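You operate a simulated robot arm through the tools that you are given. There is no shell and no other tool. Be economical: measure what you need, move in short steps, check, and stop when the job is done.

Carry out the task below with a simulated robot arm. There is one attempt and no reset: what you move stays moved.

## Task
Stand the polish brush in its cup and close both polish tins.
Fine: lid down, then turn its tab level.

It is judged by the outcome, as a careful person would: the job done as asked, and still so three seconds after it is handed in. It fails if anything else is knocked over, pushed out of place, dropped, spilled or broken. Lids that push on must go on centred and level and be pressed home; caps that screw on are set level and turned clockwise until they are tight.

## Robot
A 6-joint arm with a two-finger parallel gripper, fixed in place. Base frame: the origin is at the foot of the arm, x ahead of it, y to its left, z up. Units: cm, degrees, N and s.
Its first joint turns from -66.0 to 66.0 degrees. Payload 2.7 kg.
The TCP is the grasp point between the finger pads, 2.3 cm short of the fingertips. In the tool frame z runs along the fingers and y along their closing line. Largest opening 9.4 cm; finger width 3.8, thickness 1; the body of the gripper, 5.4 by 9.6 cm, starts 3.9 cm behind the TCP.
Orientation is told as [roll, pitch, yaw] about the base's x, y, z axes, in that order, counted from this pose: with the fingers straight down and closing along the base's y, the tool's x points along the base's -x, its y along +y and its z along -z.

## Interface
- The arm moves only by the tool send_rows. Its argument "targets" is a list of rows, each an object of numbers (a shift or turn left out is 0, a gripper value left out holds the last): "hand": the gripper command, from -1 (fully open) to 1 (shut), values between in proportion; "tx", "ty", "tz": the shift along the base's x, y, z in cm; "ax", "ay", "az": the turn, a rotation vector about the base's x, y, z in degrees. In form: [{"hand": .., "tx": .., "ty": .., "tz": .., "ax": .., "ay": .., "az": ..}, ...]. A call has 1 to 12 rows; each row shifts and turns the commanded pose from where the row before left it. Each row takes 0.2 s and may step no farther than 5 cm and 8.6 degrees from the row before; otherwise, or with a gripper value out of range, the whole call is refused. A pose out of reach is approached as far as the arm can. The call stops where the force on the tool passes 90 N (or 10 N more than at its start, if that is more) or the arm is blocked; 0.2 s more then pass. The fingers move at their own pace (about 4.5 cm/s each) and stop on an object; they squeeze with about 33 N. The grip force told is the motor's: it shows also when the fingers shut on nothing. Time passes only in rows, and 0.2 s behind the last, so rows that do not move let the fingers close. The reply holds the time, the measured pose of the TCP, the force on the tool along the base axes, the opening and the grip force, in the units named above and with some noise.
- Cameras (640 x 400 px; columns grow to the right, rows downward): "scene" is fixed at [10.4, -45.14, 142.01]; the picture's right is [0.61, -0.79, 0.00], its down [-0.39, -0.30, -0.87] and it looks along [0.69, 0.53, -0.50] (base axes); focal length 332 px, centre (320, 200). "wrist" rides on the gripper at [8.6, 1.6, -7.4] in the tool frame; the picture's right is [-0.18, 0.98, 0.00], its down [-0.58, -0.11, -0.81] and it looks along [-0.79, -0.15, 0.59] (tool axes); focal length 243 px, centre (320, 200). There is no depth. A picture from a camera that has moved, and an enlarged one, comes with that camera's place and axes in the base frame and with its lens. The place of the scene camera against the robot may be out by one fixed shift of up to 1.8 cm in any direction.
- capture(camera): a new picture of that camera. No time passes.
- enlarge(camera, box): a new picture of the part [left, top, right, bottom] of that camera's present view, enlarged. No time passes.
- hand_in(): hands the job in; it is judged then, once.

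Go step by step. Nothing tells you positions but the pictures and the camera data: compare them with the known pose of the tool, close in by small moves and look again before you grip or let go. The budget is 120 turns and 84 pictures, counting those below and the enlarged ones. Unless the task says otherwise, let go and move clear before handing in, and close with one line.

The tools are called after "Emit:" by a JSON object that holds its "op" and its "data". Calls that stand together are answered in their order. send_rows: Moves the arm, as the interface text tells. Its arguments: {"type":"object","properties":{"targets":{"type":"array"}},"required":["targets"]} The other tools are called the same way: capture (camera) takes a picture; enlarge (camera, box) takes an enlarged picture of a part of a camera's view; hand_in () hands the job in.

At the start:

```text
t: 0.0
eef_pos: [41.31, 10.24, 121.95]
orientation: [0.1, -0.1, 0.0]
ft_force: [-0.3, -0.4, 0.0]
width: 9.38
grasp_force: 0.0
```

scene: 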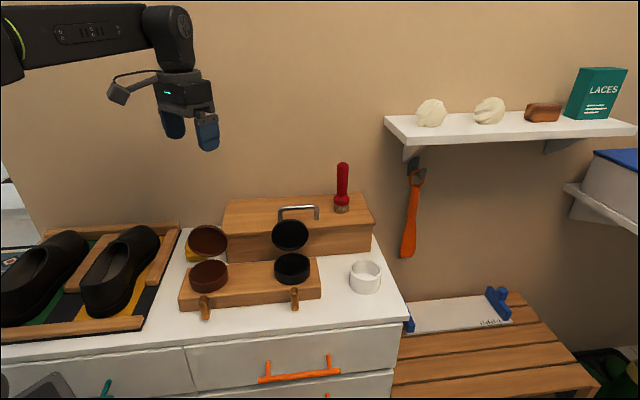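
wrist: 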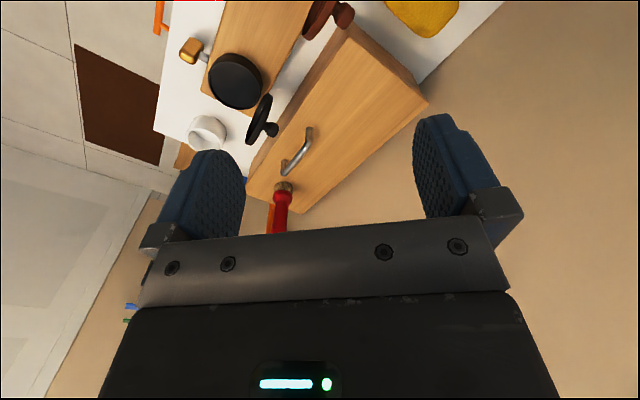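

I see a wooden holder with two open tins (brown and black) with hinged lids, tabs in front, a red brush on a box and a white cup. I'll look closer first.

Emit:
{"op": "enlarge", "data": {"camera": "scene", "box": [170, 210, 330, 310]}}

Emit:
{"op": "enlarge", "data": {"camera": "scene", "box": [260, 150, 420, 310]}}

Emit:
{"op": "enlarge", "data": {"camera": "wrist", "box": [150, 0, 470, 220]}}

```text
4.00 times, centred on (250, 260) of scene
camera zoom: at [10.4, -45.14, 142.01], right [0.61, -0.79, 0.0], down [-0.39, -0.3, -0.87], along [0.69, 0.53, -0.5], focal length 1329 px, centre (600, -40)
```

zoom: 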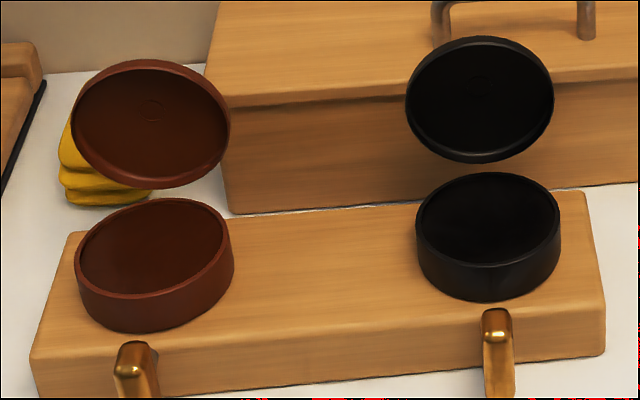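

```text
2.50 times, centred on (340, 230) of scene
camera zoom: at [10.4, -45.14, 142.01], right [0.61, -0.79, 0.0], down [-0.39, -0.3, -0.87], along [0.69, 0.53, -0.5], focal length 830 px, centre (270, 125)
```

zoom: 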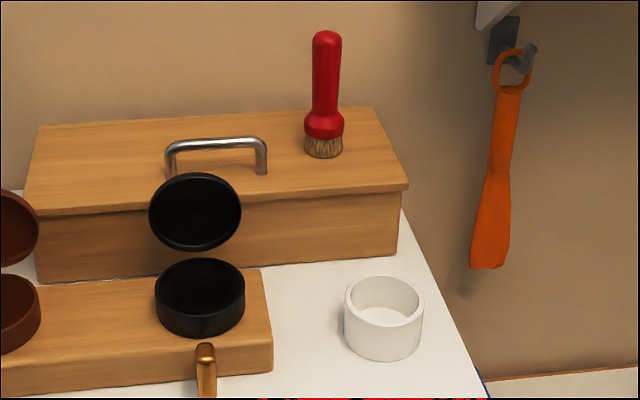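

```text
1.82 times, centred on (310, 110) of wrist
camera zoom: at [32.65, 11.85, 129.4], right [0.18, 0.98, 0.0], down [0.58, -0.11, 0.81], along [0.79, -0.15, -0.59], focal length 441 px, centre (338, 364)
```

zoom: 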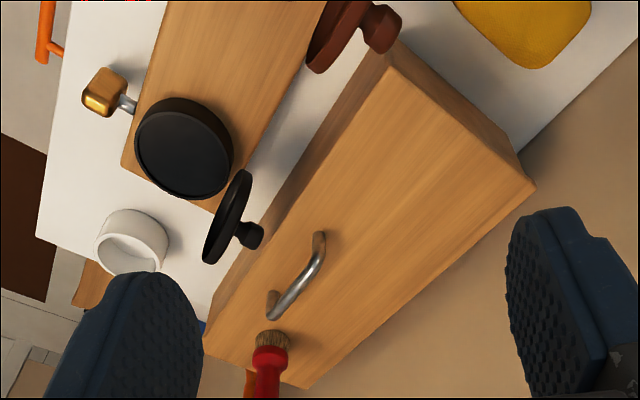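

The two cameras don't quite agree on the objects' places when I take the surface height as given, so I'll shift the arm sideways and measure by wrist parallax.

Emit:
{"op": "send_rows", "data": {"targets": [{"hand": -1, "tx": -2, "ty": -4}, {"tx": -2, "ty": -4}, {"tx": -2, "ty": -4}, {"tx": -2, "ty": -3}, {"tx": 0}]}}

Emit:
{"op": "capture", "data": {"camera": "wrist"}}

Emit:
{"op": "capture", "data": {"camera": "scene"}}

```text
t: 1.2
eef_pos: [33.19, -4.57, 122.2]
orientation: [0.0, -0.1, -0.1]
ft_force: [0.1, 0.0, 0.6]
width: 9.43
grasp_force: 0.0
```

```text
78 pictures are left
camera wrist: at [24.53, -2.95, 129.72], right [0.18, 0.98, 0.0], down [0.58, -0.11, 0.81], along [0.79, -0.15, -0.59], focal length 243 px, centre (320, 200)
```

wrist: 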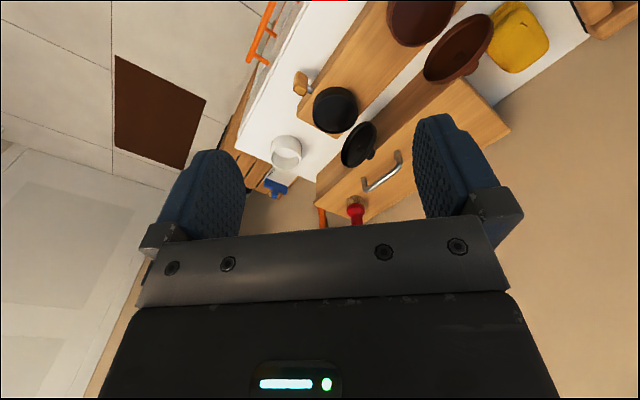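

```text
77 pictures are left
```

scene: 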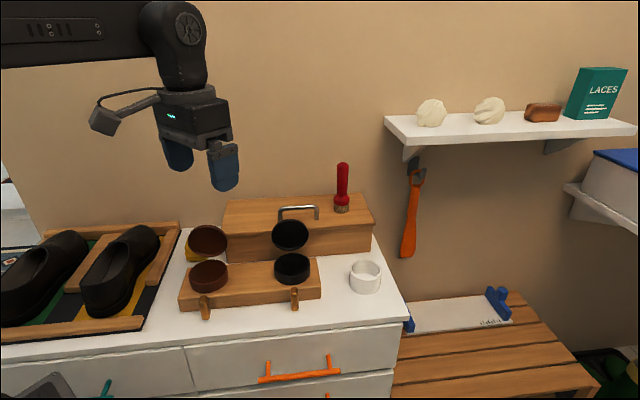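

Parallax suggests the objects lie farther and lower than the stated surface would put them. I'll check the scene camera against the known tool before trusting either one.

Emit:
{"op": "enlarge", "data": {"camera": "scene", "box": [80, 60, 280, 210]}}

Emit:
{"op": "enlarge", "data": {"camera": "wrist", "box": [230, 0, 550, 230]}}

```text
2.67 times, centred on (180, 135) of scene
camera zoom: at [10.39, -45.14, 142.01], right [0.61, -0.79, 0.0], down [-0.39, -0.3, -0.87], along [0.69, 0.53, -0.5], focal length 886 px, centre (693, 373)
```

zoom: 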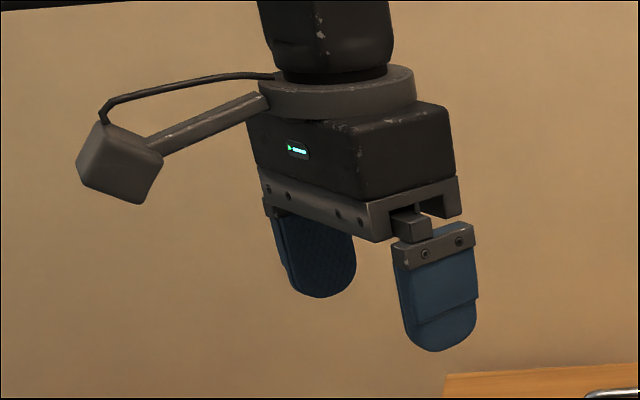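

```text
1.74 times, centred on (390, 115) of wrist
camera zoom: at [24.53, -2.95, 129.72], right [0.18, 0.98, 0.0], down [0.58, -0.11, 0.81], along [0.79, -0.15, -0.59], focal length 422 px, centre (198, 348)
```

zoom: 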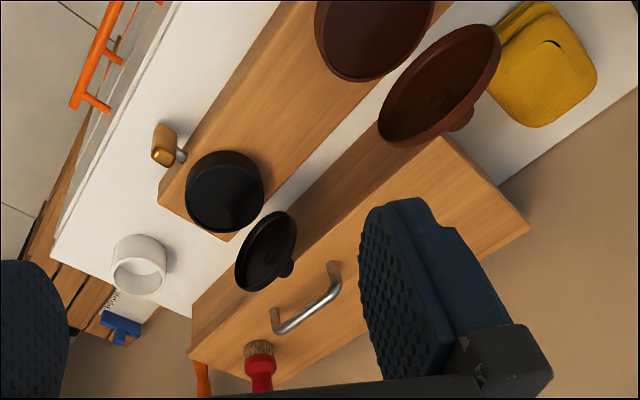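

Both cameras are consistent with the tool, so the real places are likely farther out than the nominal surface height implies. I'll move toward the cup side at a safe height and look again.

Emit:
{"op": "send_rows", "data": {"targets": [{"tx": 3, "ty": -3}, {"tx": 3, "ty": -3}, {"tx": 3, "ty": -3}, {"tx": 3, "ty": -3}, {"tx": 2, "tz": -2}, {"tx": 2, "tz": -2}, {"tx": 0}]}}

Emit:
{"op": "capture", "data": {"camera": "wrist"}}

Emit:
{"op": "capture", "data": {"camera": "scene"}}

```text
t: 2.8
eef_pos: [49.3, -16.65, 118.13]
orientation: [0.0, 0.0, 0.0]
ft_force: [-0.5, -0.2, -0.4]
width: 9.39
grasp_force: 0.0
```

```text
74 pictures are left
camera wrist: at [40.56, -15.14, 125.73], right [0.18, 0.98, 0.0], down [0.58, -0.11, 0.81], along [0.79, -0.15, -0.59], focal length 243 px, centre (320, 200)
```

wrist: 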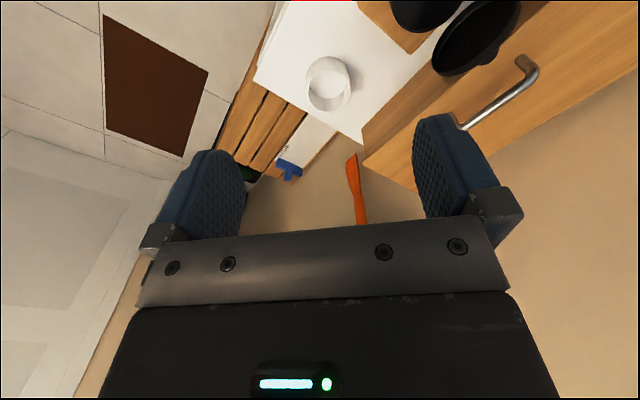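

```text
73 pictures are left
```

scene: 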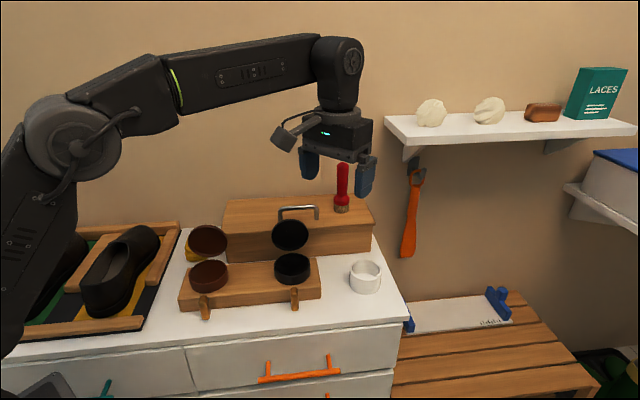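

I now place the cup rim near (57.5, -17, 90), the black tin top near (50, -5, 92) and its raised lid near (54, -1.6, 97), so the counter really lies lower, near z≈86. I'll move in closer to see the lid, hinge and tab.

Emit:
{"op": "send_rows", "data": {"targets": [{"tx": -2, "ty": 3, "tz": -2}, {"tx": -2, "ty": 3, "tz": -2}, {"tx": -2, "ty": 3, "tz": -2}, {"tx": -1.5, "ty": 3, "tz": -2}, {"tx": 0}]}}

Emit:
{"op": "capture", "data": {"camera": "wrist"}}

Emit:
{"op": "enlarge", "data": {"camera": "wrist", "box": [230, 20, 450, 220]}}

Emit:
{"op": "capture", "data": {"camera": "scene"}}

```text
t: 4.0
eef_pos: [41.87, -4.69, 110.08]
orientation: [0.0, 0.0, 0.0]
ft_force: [0.2, -0.5, -0.2]
width: 9.39
grasp_force: 0.1
```

```text
72 pictures are left
camera wrist: at [33.1, -3.19, 117.5], right [0.18, 0.98, 0.0], down [0.58, -0.11, 0.81], along [0.79, -0.15, -0.59], focal length 243 px, centre (320, 200)
```

wrist: 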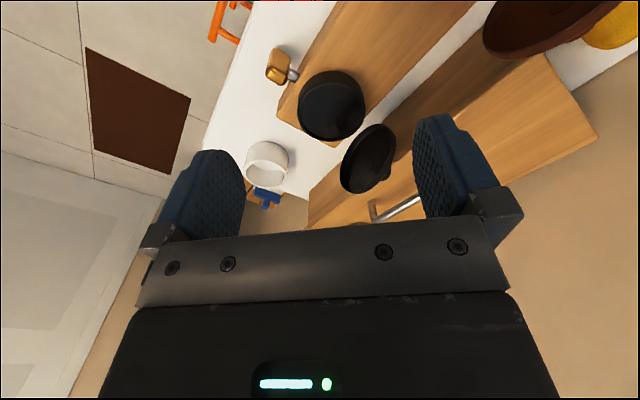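

```text
2.00 times, centred on (340, 120) of wrist
camera zoom: at [33.1, -3.19, 117.5], right [0.18, 0.98, 0.0], down [0.58, -0.11, 0.81], along [0.79, -0.15, -0.59], focal length 485 px, centre (280, 360)
```

zoom: 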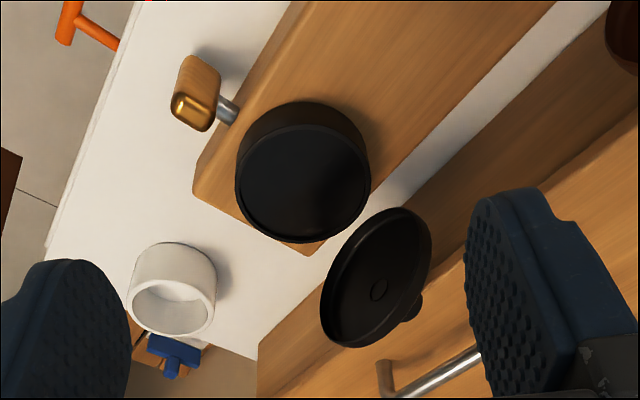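

```text
70 pictures are left
```

scene: 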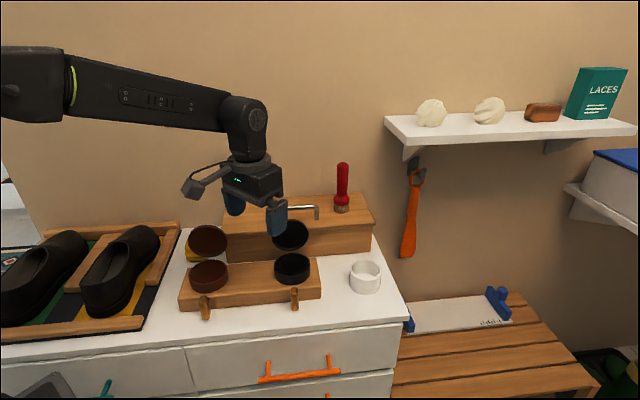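

The lid is on an unseen hinge at the back of the tin, opened a bit past upright. I'll shut the fingers, turn the hand 47° so it faces along the tin row, and hover behind the black lid.

Emit:
{"op": "send_rows", "data": {"targets": [{"hand": 1, "tx": 2.5, "ty": 1.08, "az": -7.83}, {"tx": 2.5, "ty": 1.08, "az": -7.83}, {"tx": 2.5, "ty": 1.08, "az": -7.83}, {"tx": 2.5, "ty": 1.08, "az": -7.83}, {"tx": 2.5, "ty": 1.08, "az": -7.83}, {"tx": 2.5, "ty": 1.08, "az": -7.83}, {"tx": 0}, {"tx": 0}]}}

Emit:
{"op": "capture", "data": {"camera": "wrist"}}

Emit:
{"op": "capture", "data": {"camera": "scene"}}

```text
t: 5.8
eef_pos: [57.06, 1.76, 109.74]
orientation: [-0.1, 0.0, -47.0]
ft_force: [0.7, -0.3, -1.0]
width: 0.0
grasp_force: 33.2
```

```text
69 pictures are left
camera wrist: at [52.22, 9.04, 117.39], right [0.84, 0.54, 0.0], down [0.32, -0.5, 0.81], along [0.43, -0.68, -0.59], focal length 243 px, centre (320, 200)
```

wrist: 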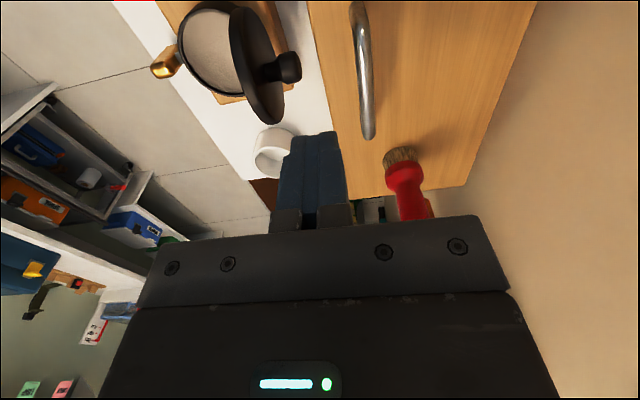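

```text
68 pictures are left
```

scene: 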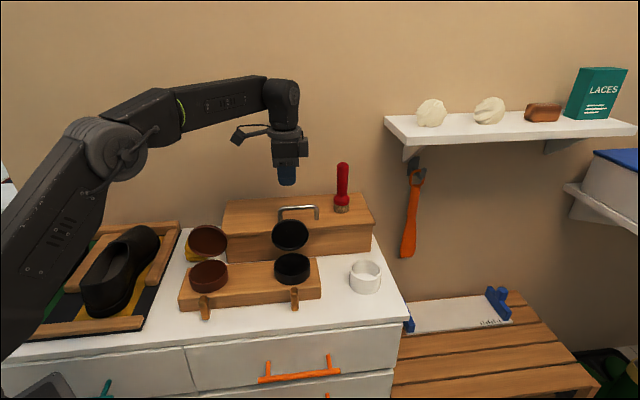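

My estimate agrees (lid centre near (53, -1.7, 97), knob end 2 cm behind it). I'll lower the closed fingers behind the lid above its knob, then sweep it forward.

Emit:
{"op": "send_rows", "data": {"targets": [{"tz": -3}, {"tz": -3}, {"tz": -2.8}, {"tx": 0}]}}

Emit:
{"op": "capture", "data": {"camera": "wrist"}}

Emit:
{"op": "enlarge", "data": {"camera": "scene", "box": [200, 130, 400, 310]}}

```text
t: 6.8
eef_pos: [56.87, 1.89, 101.12]
orientation: [0.0, 0.1, -47.0]
ft_force: [0.0, 0.1, 0.6]
width: 0.0
grasp_force: 32.9
```

```text
67 pictures are left
camera wrist: at [52.06, 9.23, 108.67], right [0.84, 0.54, 0.0], down [0.32, -0.5, 0.81], along [0.43, -0.68, -0.59], focal length 243 px, centre (320, 200)
```

wrist: 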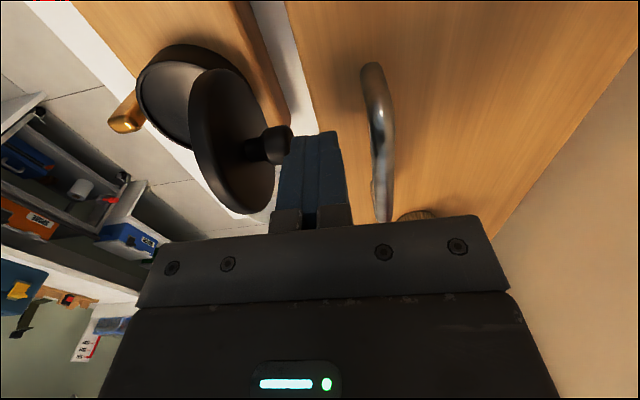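

```text
2.22 times, centred on (300, 220) of scene
camera zoom: at [10.4, -45.14, 142.01], right [0.61, -0.79, 0.0], down [-0.39, -0.3, -0.87], along [0.69, 0.53, -0.5], focal length 738 px, centre (364, 156)
```

zoom: 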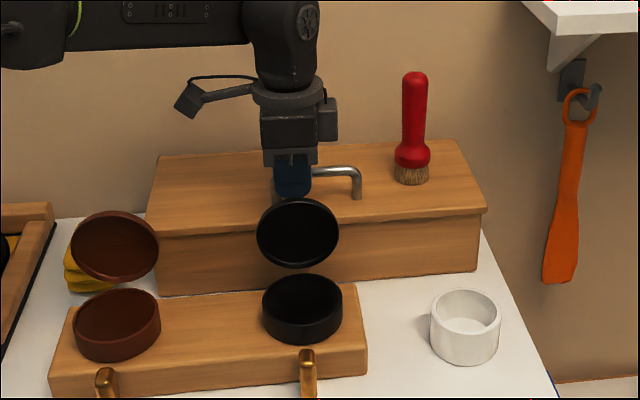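

Fingertips are about 2.5 cm below the lid top and behind it. I'll raise slightly to clear the knob and push forward in small steps.

Emit:
{"op": "send_rows", "data": {"targets": [{"tz": 0.6}, {"tx": -1.1, "ty": -1.03}, {"tx": -1.1, "ty": -1.03}, {"tx": -1.1, "ty": -1.03}, {"tx": -1.1, "ty": -1.03}, {"tx": 0}]}}

Emit:
{"op": "capture", "data": {"camera": "wrist"}}

Emit:
{"op": "enlarge", "data": {"camera": "scene", "box": [200, 130, 400, 310]}}

```text
t: 8.2
eef_pos: [52.24, -2.02, 101.83]
orientation: [0.0, 0.0, -47.0]
ft_force: [0.2, 1.2, 0.0]
width: 0.0
grasp_force: 33.2
```

```text
65 pictures are left
camera wrist: at [47.49, 5.2, 109.28], right [0.84, 0.54, 0.0], down [0.32, -0.5, 0.81], along [0.43, -0.68, -0.59], focal length 243 px, centre (320, 200)
```

wrist: 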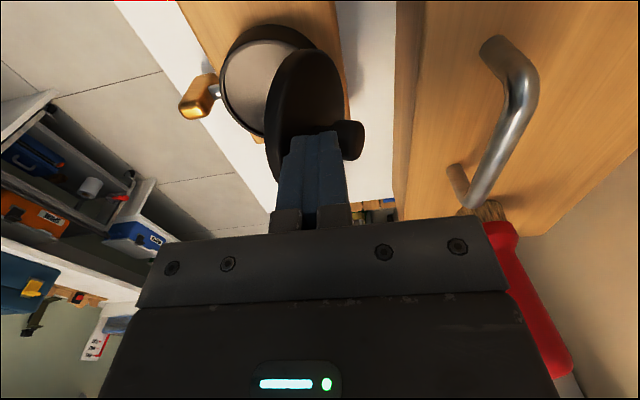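

```text
2.22 times, centred on (300, 220) of scene
camera zoom: at [10.4, -45.14, 142.01], right [0.61, -0.79, 0.0], down [-0.39, -0.3, -0.87], along [0.69, 0.53, -0.5], focal length 738 px, centre (364, 156)
```

zoom: 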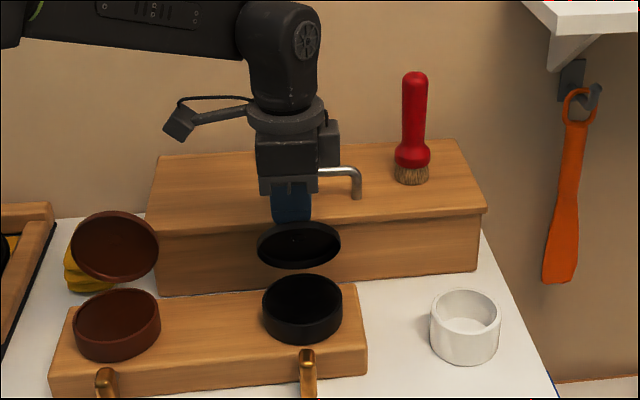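

The lid is tipping forward as hoped. I'll continue forward and downward along the arc.

Emit:
{"op": "send_rows", "data": {"targets": [{"tx": -1.1, "ty": -1.03, "tz": -0.4}, {"tx": -1.1, "ty": -1.03, "tz": -0.6}, {"tx": -0.9, "ty": -0.8, "tz": -0.8}, {"tx": 0}]}}

Emit:
{"op": "capture", "data": {"camera": "wrist"}}

Emit:
{"op": "enlarge", "data": {"camera": "scene", "box": [200, 130, 400, 310]}}

```text
t: 9.2
eef_pos: [49.19, -5.35, 100.06]
orientation: [-0.1, -0.1, -47.1]
ft_force: [-20.5, -13.5, 26.3]
width: 0.0
grasp_force: 32.6
```

```text
63 pictures are left
camera wrist: at [44.42, 2.08, 107.52], right [0.84, 0.53, 0.0], down [0.32, -0.5, 0.81], along [0.43, -0.68, -0.59], focal length 243 px, centre (320, 200)
```

wrist: 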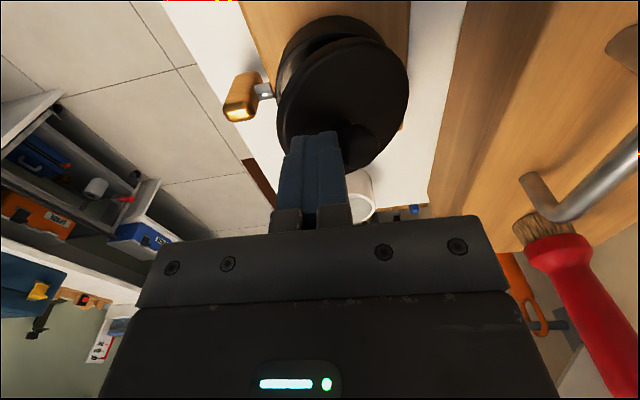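

```text
2.22 times, centred on (300, 220) of scene
camera zoom: at [10.3, -45.18, 142.0], right [0.61, -0.79, 0.0], down [-0.39, -0.3, -0.87], along [0.69, 0.53, -0.49], focal length 738 px, centre (364, 156)
```

zoom: 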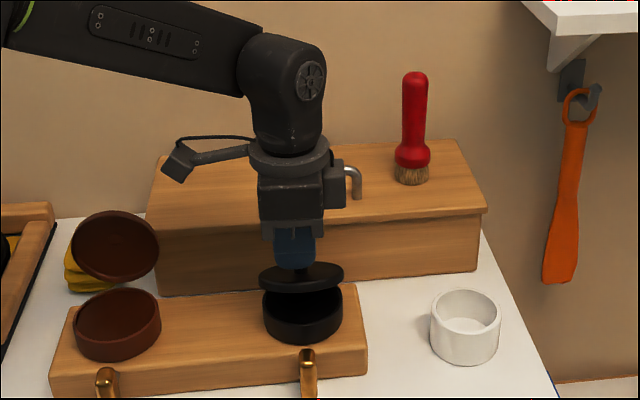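

The lid is nearly down, but the fingers bear on its knob. I'll lift clear and see how the lid rests.

Emit:
{"op": "send_rows", "data": {"targets": [{"tx": -0.5, "ty": -0.5, "tz": 1}, {"tz": 2}, {"tz": 3}, {"tx": 0}]}}

Emit:
{"op": "capture", "data": {"camera": "wrist"}}

Emit:
{"op": "enlarge", "data": {"camera": "scene", "box": [200, 130, 400, 310]}}

```text
t: 10.2
eef_pos: [48.84, -5.73, 106.04]
orientation: [0.1, 0.0, -47.0]
ft_force: [0.1, 0.7, 0.0]
width: 0.0
grasp_force: 32.8
```

```text
61 pictures are left
camera wrist: at [44.03, 1.57, 113.57], right [0.84, 0.54, 0.0], down [0.32, -0.5, 0.81], along [0.43, -0.68, -0.59], focal length 243 px, centre (320, 200)
```

wrist: 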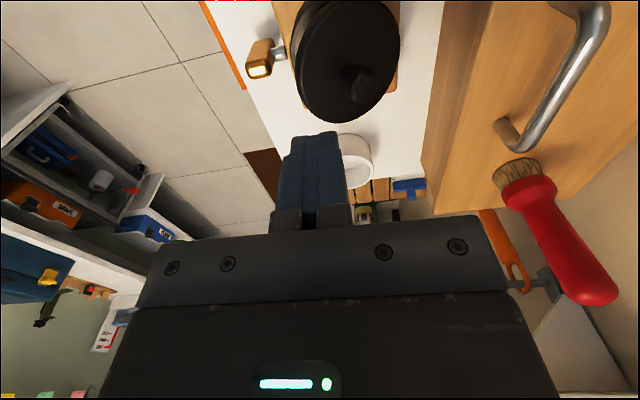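

```text
2.22 times, centred on (300, 220) of scene
camera zoom: at [10.4, -45.14, 142.01], right [0.61, -0.79, 0.0], down [-0.39, -0.3, -0.87], along [0.69, 0.53, -0.5], focal length 738 px, centre (364, 156)
```

zoom: 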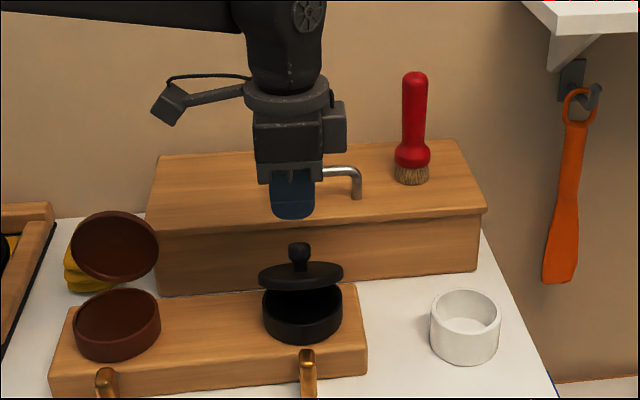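

The lid stays ajar by friction, with a tall knob in the middle. I'll press down on the lid's front part, ahead of the knob, in small steps.

Emit:
{"op": "send_rows", "data": {"targets": [{"tx": -1.1, "ty": -1.03}, {"tz": -3}, {"tz": -3}, {"tz": -1}, {"tz": -1}, {"tz": -1}, {"tz": -0.7}, {"tz": -0.5}, {"tx": 0}]}}

Emit:
{"op": "capture", "data": {"camera": "wrist"}}

Emit:
{"op": "enlarge", "data": {"camera": "scene", "box": [200, 130, 400, 310]}}

```text
t: 12.2
eef_pos: [47.84, -6.71, 96.12]
orientation: [0.1, -0.2, -46.9]
ft_force: [-18.4, -4.5, 42.9]
width: 0.0
grasp_force: 32.6
```

```text
59 pictures are left
camera wrist: at [42.97, 0.58, 103.57], right [0.84, 0.54, 0.0], down [0.31, -0.5, 0.81], along [0.43, -0.68, -0.59], focal length 243 px, centre (320, 200)
```

wrist: 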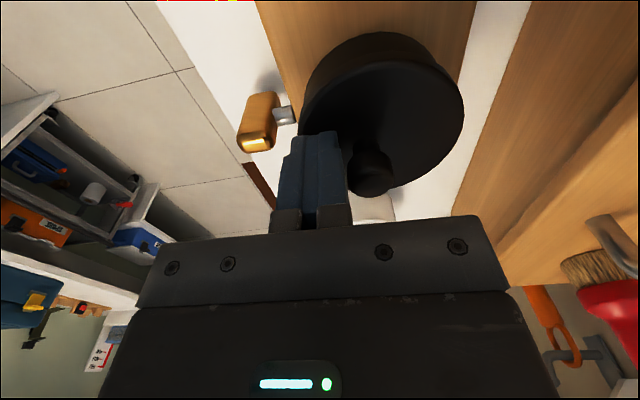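

```text
2.22 times, centred on (300, 220) of scene
camera zoom: at [10.28, -45.15, 142.01], right [0.61, -0.79, 0.0], down [-0.39, -0.3, -0.87], along [0.69, 0.53, -0.49], focal length 738 px, centre (364, 156)
```

zoom: 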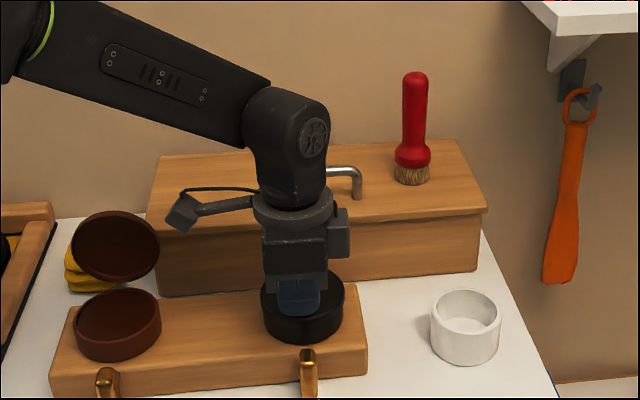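

The lid looks shut now, at 43 N. I'll press a touch more, lift off and check.

Emit:
{"op": "send_rows", "data": {"targets": [{"tz": -0.3}, {"tx": 0}, {"tz": 2}, {"tz": 3}, {"tz": 3}, {"tx": 0}]}}

Emit:
{"op": "enlarge", "data": {"camera": "scene", "box": [170, 210, 330, 310]}}

Emit:
{"op": "capture", "data": {"camera": "wrist"}}

```text
t: 13.6
eef_pos: [47.64, -6.73, 103.5]
orientation: [0.0, 0.0, -47.0]
ft_force: [-0.2, 0.4, -0.2]
width: 0.0
grasp_force: 33.1
```

```text
4.00 times, centred on (250, 260) of scene
camera zoom: at [10.4, -45.14, 142.01], right [0.61, -0.79, 0.0], down [-0.39, -0.3, -0.87], along [0.69, 0.53, -0.5], focal length 1329 px, centre (600, -40)
```

zoom: 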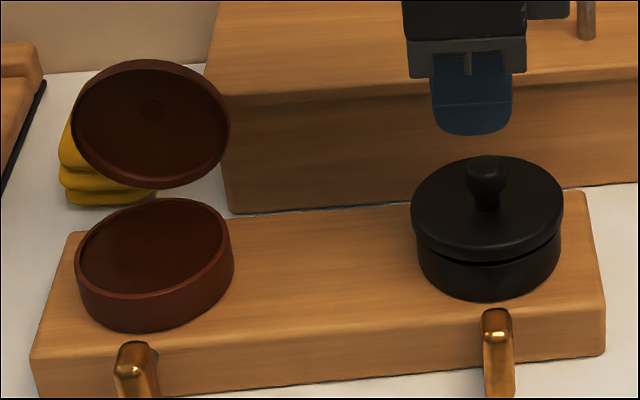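

```text
56 pictures are left
camera wrist: at [42.86, 0.57, 111.06], right [0.84, 0.54, 0.0], down [0.32, -0.5, 0.81], along [0.43, -0.68, -0.59], focal length 243 px, centre (320, 200)
```

wrist: 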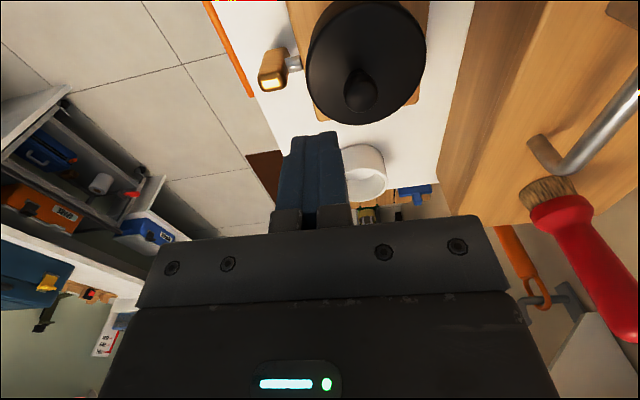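

I'll look closer at the seam and at the tab.

Emit:
{"op": "enlarge", "data": {"camera": "scene", "box": [265, 240, 325, 315]}}

Emit:
{"op": "enlarge", "data": {"camera": "wrist", "box": [240, 0, 440, 125]}}

```text
5.33 times, centred on (295, 278) of scene
camera zoom: at [10.4, -45.14, 142.01], right [0.61, -0.79, 0.0], down [-0.39, -0.3, -0.87], along [0.69, 0.53, -0.5], focal length 1772 px, centre (453, -213)
```

zoom: 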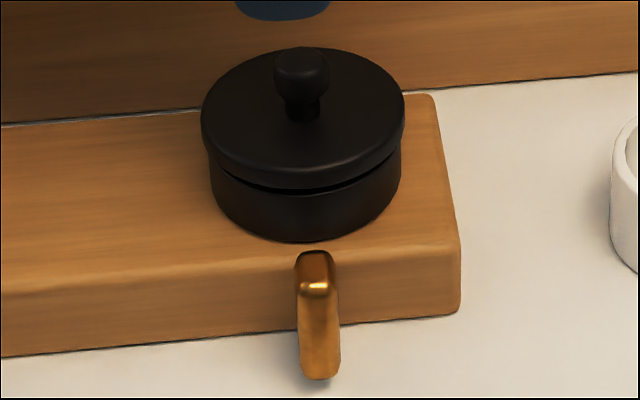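

```text
3.20 times, centred on (340, 62) of wrist
camera zoom: at [42.86, 0.57, 111.06], right [0.84, 0.54, 0.0], down [0.32, -0.5, 0.81], along [0.43, -0.68, -0.59], focal length 776 px, centre (256, 640)
```

zoom: 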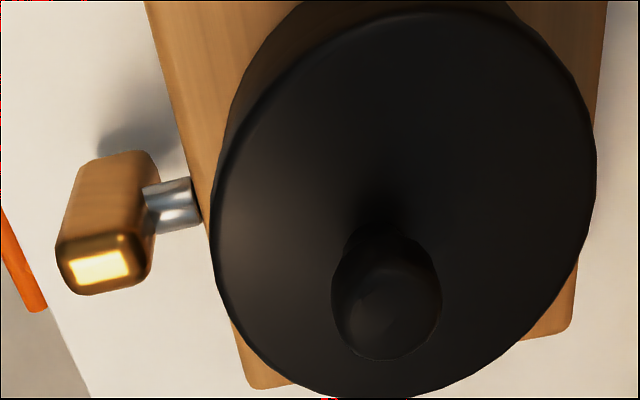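

A small gap remains at the front of the lid, so I'll press again, nearer the front edge and harder.

Emit:
{"op": "send_rows", "data": {"targets": [{"tx": -0.25, "ty": -0.25, "tz": -3}, {"tz": -3}, {"tz": -1.2}, {"tz": -0.4}, {"tz": -0.3}, {"tz": -0.3}, {"tz": -0.3}, {"tx": 0}]}}

Emit:
{"op": "enlarge", "data": {"camera": "scene", "box": [265, 240, 325, 315]}}

```text
t: 15.2
eef_pos: [47.64, -7.02, 96.2]
orientation: [0.5, -0.6, -46.8]
ft_force: [-8.1, 2.3, 20.0]
width: 0.0
grasp_force: 33.4
stopped in row 7: the force on the tool passed its limit (the readings are from after the stop); the commanded pose is now the measured one
```

```text
5.33 times, centred on (295, 278) of scene
camera zoom: at [10.35, -45.13, 142.01], right [0.61, -0.79, 0.0], down [-0.39, -0.3, -0.87], along [0.69, 0.53, -0.49], focal length 1772 px, centre (453, -213)
```

zoom: 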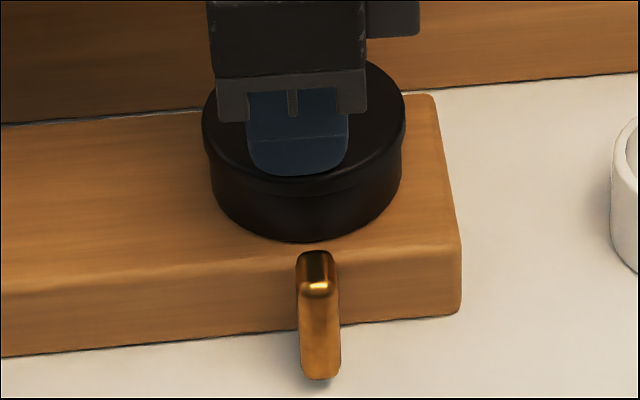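

Under pressure the gap closes. I'll lift and see whether it stays shut.

Emit:
{"op": "send_rows", "data": {"targets": [{"tz": 2, "ax": -0.5, "ay": 0.6}, {"tz": 3}, {"tz": 3}, {"tx": 0}]}}

Emit:
{"op": "enlarge", "data": {"camera": "scene", "box": [265, 240, 325, 315]}}

```text
t: 16.2
eef_pos: [47.72, -7.02, 103.93]
orientation: [-0.3, -0.4, -46.9]
ft_force: [0.5, -0.1, -0.2]
width: 0.0
grasp_force: 33.2
```

```text
5.33 times, centred on (295, 278) of scene
camera zoom: at [10.4, -45.14, 142.01], right [0.61, -0.79, 0.0], down [-0.39, -0.3, -0.87], along [0.69, 0.53, -0.5], focal length 1772 px, centre (453, -213)
```

zoom: 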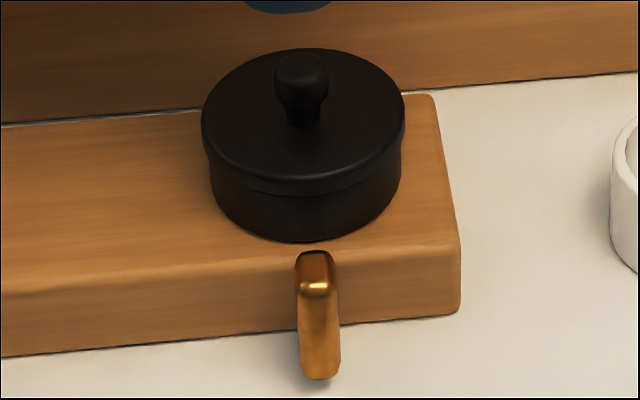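

The black lid is pressed home and stays. Next I'll rise and hover behind the brown lid.

Emit:
{"op": "send_rows", "data": {"targets": [{"tz": 3, "ax": 0.2, "ay": 0.4}, {"tz": 3, "tx": -0.4, "ty": 3.5}, {"tx": -0.4, "ty": 4.5}, {"tx": -0.6, "ty": 4.5}, {"tx": -0.6, "ty": 4.5}, {"tx": -0.6, "ty": 4.5}, {"tx": 0}]}}

Emit:
{"op": "capture", "data": {"camera": "wrist"}}

Emit:
{"op": "enlarge", "data": {"camera": "scene", "box": [130, 130, 330, 310]}}

```text
t: 17.8
eef_pos: [44.82, 14.54, 109.69]
orientation: [-0.6, 0.0, -46.9]
ft_force: [-0.2, -1.1, -0.2]
width: 0.02
grasp_force: 33.0
```

```text
51 pictures are left
camera wrist: at [40.06, 21.91, 117.27], right [0.84, 0.54, -0.01], down [0.32, -0.49, 0.81], along [0.43, -0.68, -0.59], focal length 243 px, centre (320, 200)
```

wrist: 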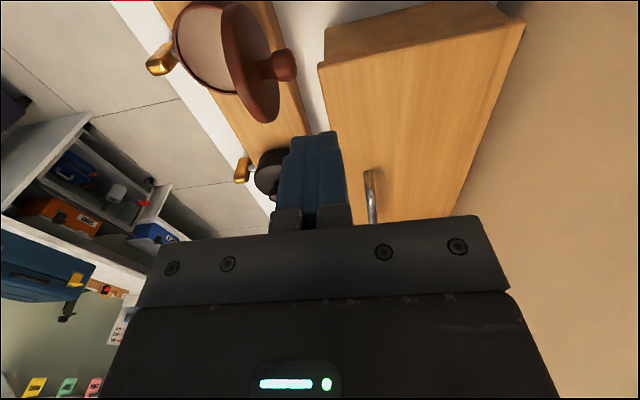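

```text
2.22 times, centred on (230, 220) of scene
camera zoom: at [10.4, -45.14, 142.01], right [0.61, -0.79, 0.0], down [-0.39, -0.3, -0.87], along [0.69, 0.53, -0.5], focal length 738 px, centre (520, 156)
```

zoom: 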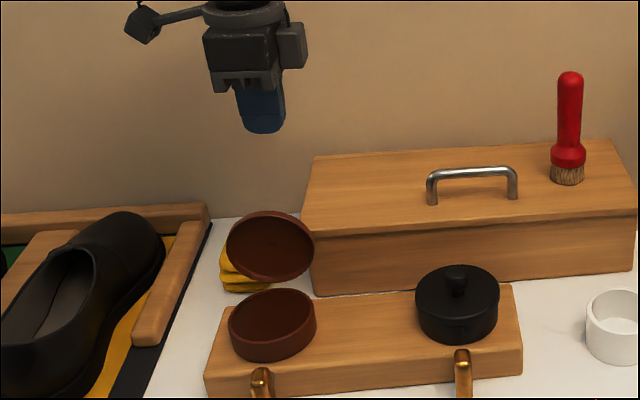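

The relative view matches what I had at the black lid, so I'll repeat the same sweep.

Emit:
{"op": "send_rows", "data": {"targets": [{"tz": -3, "ax": 0.5}, {"tz": -3}, {"tz": -2.0}, {"tx": -1.1, "ty": -1.03}, {"tx": -1.1, "ty": -1.03}, {"tx": -1.1, "ty": -1.03}, {"tx": -1.1, "ty": -1.03}, {"tx": -1.1, "ty": -1.03, "tz": -0.2}, {"tx": -1.1, "ty": -1.03, "tz": -0.3}, {"tx": 0}]}}

Emit:
{"op": "capture", "data": {"camera": "wrist"}}

Emit:
{"op": "enlarge", "data": {"camera": "scene", "box": [130, 130, 330, 310]}}

```text
t: 20.0
eef_pos: [38.42, 8.23, 101.35]
orientation: [-0.3, 0.5, -46.9]
ft_force: [0.4, -2.2, 2.7]
width: 0.02
grasp_force: 33.4
```

```text
49 pictures are left
camera wrist: at [33.74, 15.52, 108.92], right [0.84, 0.54, -0.01], down [0.32, -0.5, 0.8], along [0.43, -0.68, -0.6], focal length 243 px, centre (320, 200)
```

wrist: 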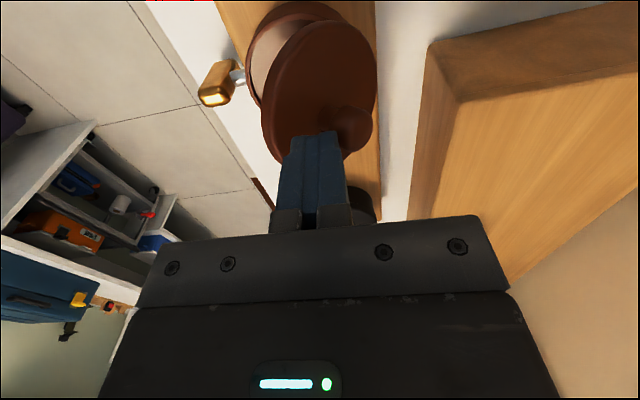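

```text
2.22 times, centred on (230, 220) of scene
camera zoom: at [10.39, -45.15, 142.0], right [0.61, -0.79, 0.0], down [-0.39, -0.3, -0.87], along [0.69, 0.53, -0.49], focal length 738 px, centre (520, 156)
```

zoom: 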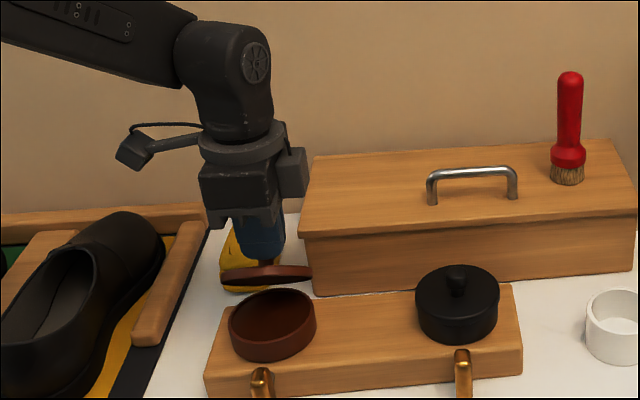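

The lid is about 35° open. I'll go slightly up, forward to the front edge, then press down as before.

Emit:
{"op": "send_rows", "data": {"targets": [{"tz": 1, "tx": -0.8, "ty": -0.8}, {"tx": -1.7, "ty": -1.6}, {"tz": -2}, {"tz": -1}, {"tz": -1}, {"tz": -1}, {"tz": -0.6}, {"tz": -0.5}, {"tx": 0}]}}

Emit:
{"op": "capture", "data": {"camera": "wrist"}}

Emit:
{"op": "enlarge", "data": {"camera": "scene", "box": [170, 210, 330, 310]}}

```text
t: 21.0
eef_pos: [34.95, 4.78, 99.53]
orientation: [-2.5, 0.8, -47.1]
ft_force: [-14.7, -17.4, 13.9]
width: 0.01
grasp_force: 33.1
stopped in row 4: the force on the tool passed its limit (the readings are from after the stop); the commanded pose is now the measured one
```

```text
47 pictures are left
camera wrist: at [30.57, 12.41, 107.18], right [0.84, 0.53, -0.05], down [0.35, -0.48, 0.8], along [0.41, -0.69, -0.6], focal length 243 px, centre (320, 200)
```

wrist: 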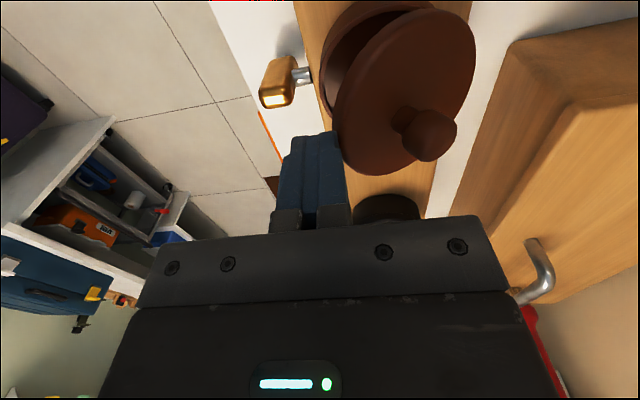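

```text
4.00 times, centred on (250, 260) of scene
camera zoom: at [10.34, -45.19, 141.99], right [0.61, -0.79, 0.0], down [-0.39, -0.3, -0.87], along [0.69, 0.53, -0.49], focal length 1329 px, centre (600, -40)
```

zoom: 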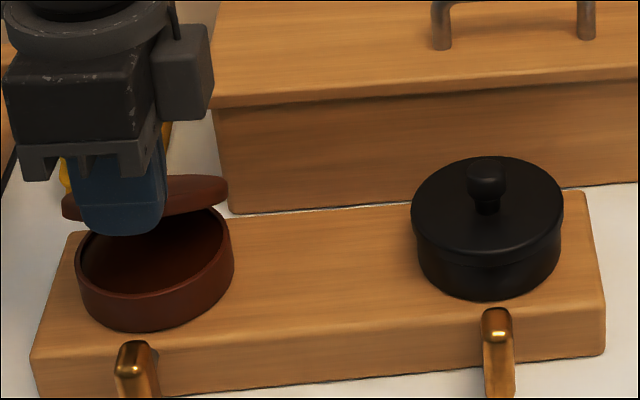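

I overshot: the fingers sit on the lid's front edge. I'll lift, level the hand, come back 2.5 cm and press from on top.

Emit:
{"op": "send_rows", "data": {"targets": [{"tz": 2, "ax": 2.3, "ay": -0.7}, {"tz": 2.0}, {"tx": 1.9, "ty": 1.75}, {"tx": 0}]}}

Emit:
{"op": "capture", "data": {"camera": "wrist"}}

Emit:
{"op": "enlarge", "data": {"camera": "scene", "box": [170, 210, 330, 310]}}

```text
t: 22.0
eef_pos: [37.39, 6.94, 103.57]
orientation: [0.1, 1.9, -47.0]
ft_force: [-0.6, 0.3, 0.1]
width: 0.0
grasp_force: 32.9
```

```text
45 pictures are left
camera wrist: at [32.58, 14.07, 111.48], right [0.84, 0.54, -0.01], down [0.33, -0.52, 0.79], along [0.42, -0.67, -0.62], focal length 243 px, centre (320, 200)
```

wrist: 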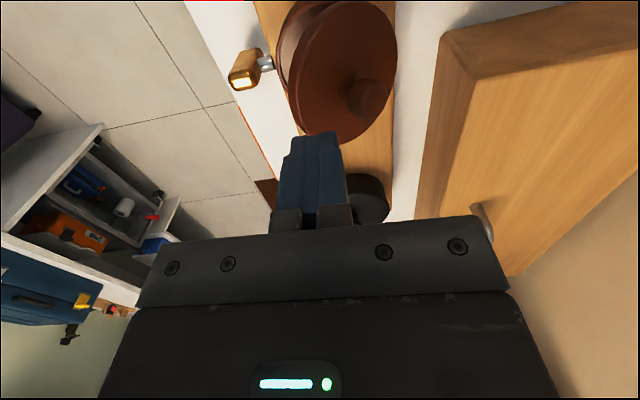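

```text
4.00 times, centred on (250, 260) of scene
camera zoom: at [10.4, -45.14, 142.01], right [0.61, -0.79, 0.0], down [-0.39, -0.3, -0.87], along [0.69, 0.53, -0.5], focal length 1329 px, centre (600, -40)
```

zoom: 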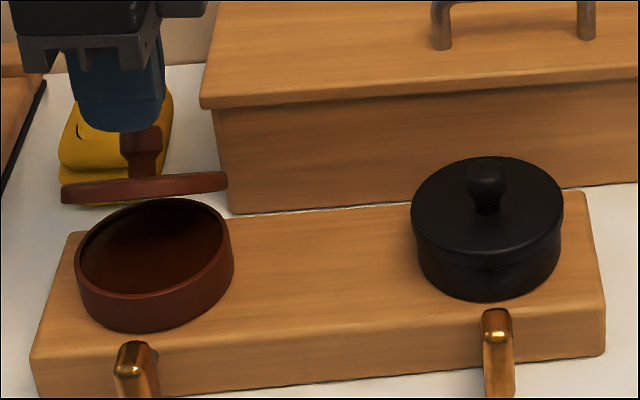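

The lid is about 35° open with the fingers now just ahead of the knob. I'll level the hand and press down, easing forward along the arc.

Emit:
{"op": "send_rows", "data": {"targets": [{"tx": -0.4, "ty": -0.35, "ax": -1.4, "ay": -1.3}, {"tz": -2}, {"tz": -2}, {"tz": -0.8}, {"tz": -0.8, "tx": -0.3, "ty": -0.3}, {"tz": -0.8, "tx": -0.3, "ty": -0.3}, {"tz": -0.6, "tx": -0.3, "ty": -0.3}, {"tx": 0}]}}

Emit:
{"op": "capture", "data": {"camera": "wrist"}}

Emit:
{"op": "enlarge", "data": {"camera": "scene", "box": [170, 210, 330, 310]}}

```text
t: 23.8
eef_pos: [35.76, 5.82, 96.68]
orientation: [0.4, -0.3, -46.9]
ft_force: [-8.5, -8.9, 30.6]
width: 0.02
grasp_force: 32.6
```

```text
43 pictures are left
camera wrist: at [30.9, 13.09, 104.17], right [0.84, 0.54, 0.01], down [0.31, -0.5, 0.81], along [0.44, -0.68, -0.59], focal length 243 px, centre (320, 200)
```

wrist: 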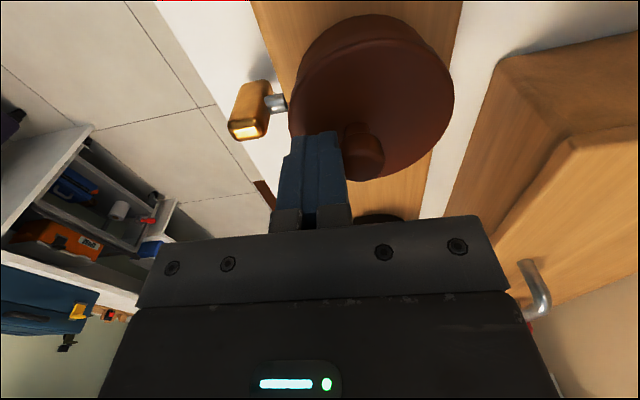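

```text
4.00 times, centred on (250, 260) of scene
camera zoom: at [10.34, -45.17, 142.0], right [0.61, -0.79, 0.0], down [-0.39, -0.3, -0.87], along [0.69, 0.53, -0.49], focal length 1329 px, centre (600, -40)
```

zoom: 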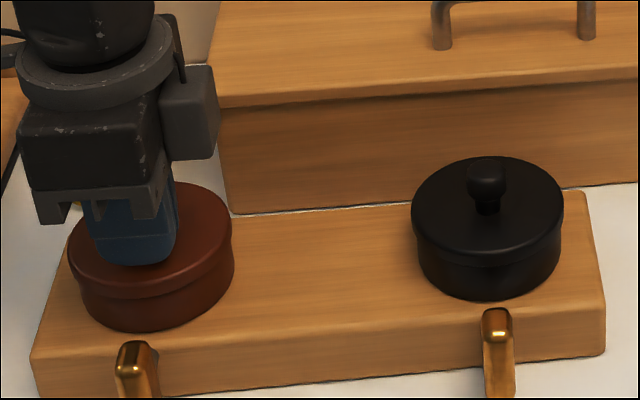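

Nearly home; I'll press on in small steps to the force limit, then lift and check.

Emit:
{"op": "send_rows", "data": {"targets": [{"tz": -0.3, "tx": -0.2, "ty": -0.2}, {"tz": -0.3}, {"tz": -0.3}, {"tz": -0.3}, {"tz": -0.3}, {"tx": 0}]}}

Emit:
{"op": "send_rows", "data": {"targets": [{"tz": 2}, {"tz": 3}, {"tz": 3}, {"tx": 0}]}}

Emit:
{"op": "enlarge", "data": {"camera": "scene", "box": [180, 240, 240, 315]}}

Emit:
{"op": "capture", "data": {"camera": "wrist"}}

```text
t: 24.5
eef_pos: [35.8, 5.73, 96.67]
orientation: [1.0, -0.4, -46.8]
ft_force: [-17.1, 2.9, 28.0]
width: 0.0
grasp_force: 33.1
stopped in row 3: the force on the tool passed its limit (the readings are from after the stop); the commanded pose is now the measured one
```

```text
t: 25.5
eef_pos: [35.94, 5.49, 104.61]
orientation: [0.9, -0.5, -46.8]
ft_force: [0.8, 0.2, 0.0]
width: 0.0
grasp_force: 33.2
```

```text
5.33 times, centred on (210, 278) of scene
camera zoom: at [10.4, -45.14, 142.01], right [0.61, -0.79, 0.0], down [-0.39, -0.3, -0.87], along [0.69, 0.53, -0.5], focal length 1772 px, centre (907, -213)
```

zoom: 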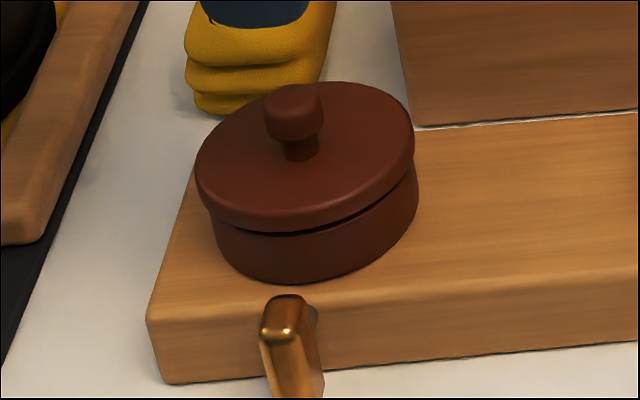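

```text
40 pictures are left
camera wrist: at [30.93, 12.77, 112.06], right [0.84, 0.54, 0.02], down [0.3, -0.5, 0.81], along [0.44, -0.68, -0.59], focal length 243 px, centre (320, 200)
```

wrist: 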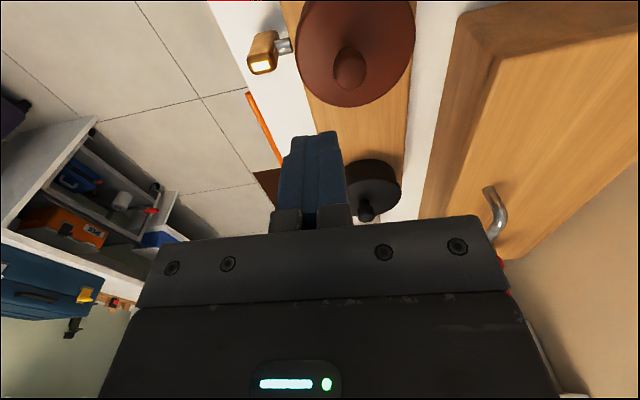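

A small front gap remains as it did the first time with the black one. I'll press again nearer the front edge.

Emit:
{"op": "send_rows", "data": {"targets": [{"tx": -0.45, "ty": -0.4, "tz": -2, "ax": -0.25, "ay": 1.0}, {"tz": -3}, {"tz": -2}, {"tz": -0.7}, {"tz": -0.4}, {"tz": -0.4}, {"tz": -0.3}, {"tz": -0.3}, {"tz": -0.3}, {"tx": 0}]}}

Emit:
{"op": "send_rows", "data": {"targets": [{"tz": 2}, {"tz": 3}, {"tz": 3}, {"tx": 0}]}}

Emit:
{"op": "enlarge", "data": {"camera": "scene", "box": [180, 240, 240, 315]}}

```text
t: 27.4
eef_pos: [35.55, 5.26, 96.1]
orientation: [0.4, -0.1, -46.7]
ft_force: [-15.2, -0.1, 32.0]
width: 0.0
grasp_force: 32.6
stopped in row 9: the force on the tool passed its limit (the readings are from after the stop); the commanded pose is now the measured one
```

```text
t: 28.4
eef_pos: [35.53, 5.47, 104.06]
orientation: [0.4, -0.1, -46.8]
ft_force: [-0.7, -0.7, -0.1]
width: 0.01
grasp_force: 32.5
```

```text
5.33 times, centred on (210, 278) of scene
camera zoom: at [10.4, -45.14, 142.01], right [0.61, -0.79, 0.0], down [-0.39, -0.3, -0.87], along [0.69, 0.53, -0.5], focal length 1772 px, centre (907, -213)
```

zoom: 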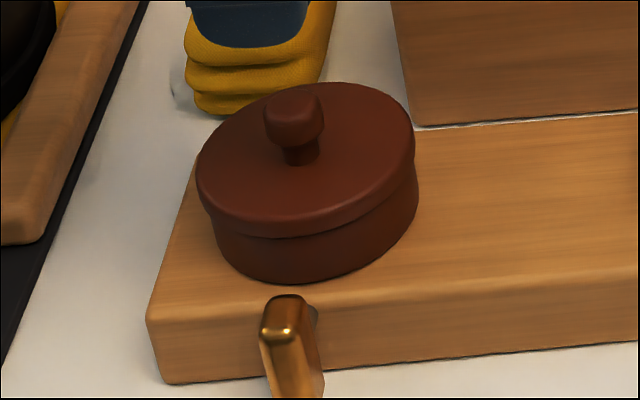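

Both lids are home. Now the tabs: I'll take close looks at the brown one from both cameras.

Emit:
{"op": "enlarge", "data": {"camera": "wrist", "box": [220, 10, 340, 90]}}

Emit:
{"op": "enlarge", "data": {"camera": "scene", "box": [190, 285, 222, 325]}}

```text
5.00 times, centred on (280, 50) of wrist
camera zoom: at [30.63, 12.73, 111.5], right [0.84, 0.54, 0.01], down [0.31, -0.5, 0.81], along [0.44, -0.68, -0.59], focal length 1213 px, centre (520, 950)
```

zoom: 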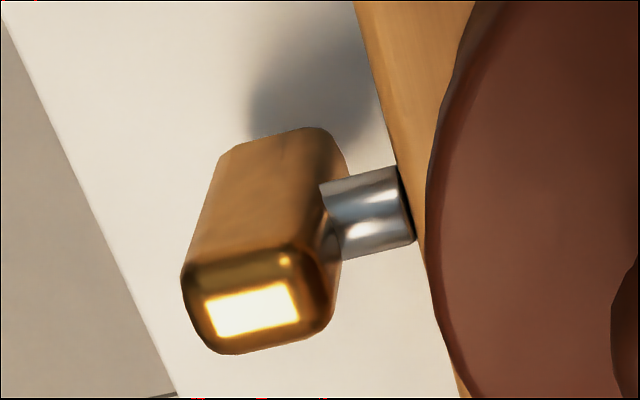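

```text
10.00 times, centred on (206, 305) of scene
camera zoom: at [10.4, -45.14, 142.01], right [0.61, -0.79, 0.0], down [-0.39, -0.3, -0.87], along [0.69, 0.53, -0.5], focal length 3322 px, centre (1460, -850)
```

zoom: 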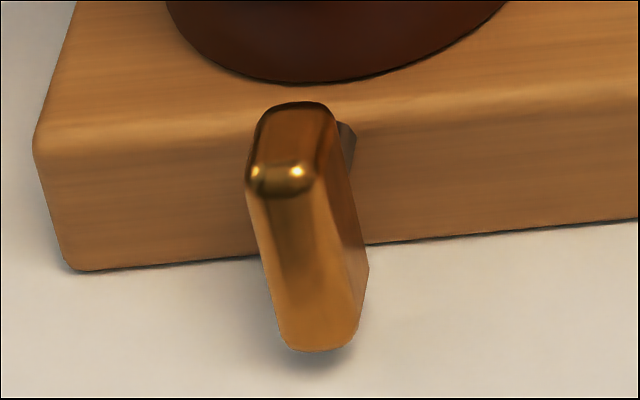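

The tab is an upright bar on a shaft, spanning about z 87–91.6 near (32.5, 2.3), pivoting near its middle. I'll put the closed fingertips beside its upper end, on the far-left side, to push it over.

Emit:
{"op": "send_rows", "data": {"targets": [{"tx": -2.8, "ty": -0.4}, {"tx": -2.85, "ty": -0.38}, {"tz": -3}, {"tz": -3}, {"tz": -3}, {"tx": 0}]}}

Emit:
{"op": "capture", "data": {"camera": "wrist"}}

Emit:
{"op": "enlarge", "data": {"camera": "scene", "box": [150, 230, 310, 340]}}

```text
t: 29.9
eef_pos: [29.9, 4.39, 94.95]
orientation: [0.4, 0.0, -46.8]
ft_force: [0.3, -0.5, 0.7]
width: 0.0
grasp_force: 32.7
```

```text
36 pictures are left
camera wrist: at [25.07, 11.75, 102.42], right [0.84, 0.54, 0.01], down [0.31, -0.5, 0.81], along [0.44, -0.68, -0.59], focal length 243 px, centre (320, 200)
```

wrist: 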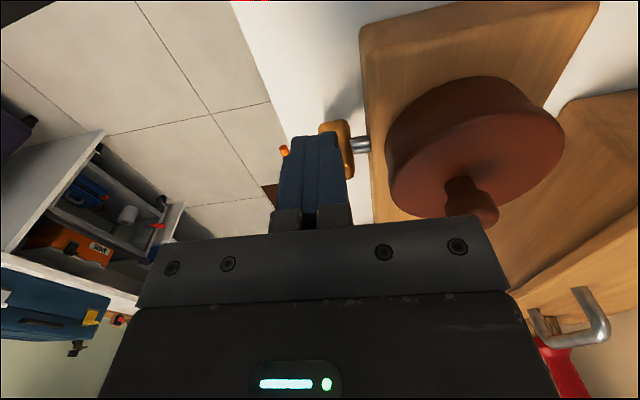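

```text
3.64 times, centred on (230, 285) of scene
camera zoom: at [10.4, -45.14, 142.01], right [0.61, -0.79, 0.0], down [-0.39, -0.3, -0.87], along [0.69, 0.53, -0.5], focal length 1208 px, centre (647, -109)
```

zoom: 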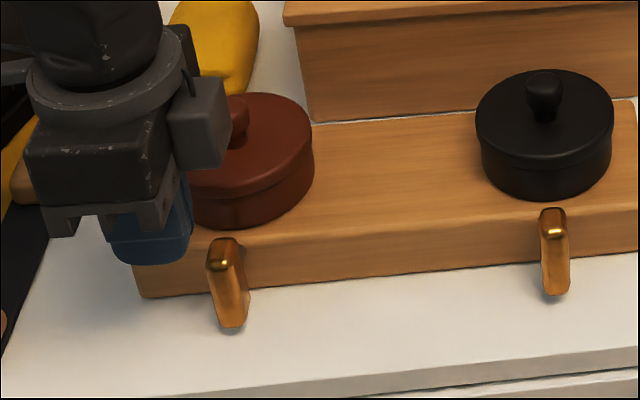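

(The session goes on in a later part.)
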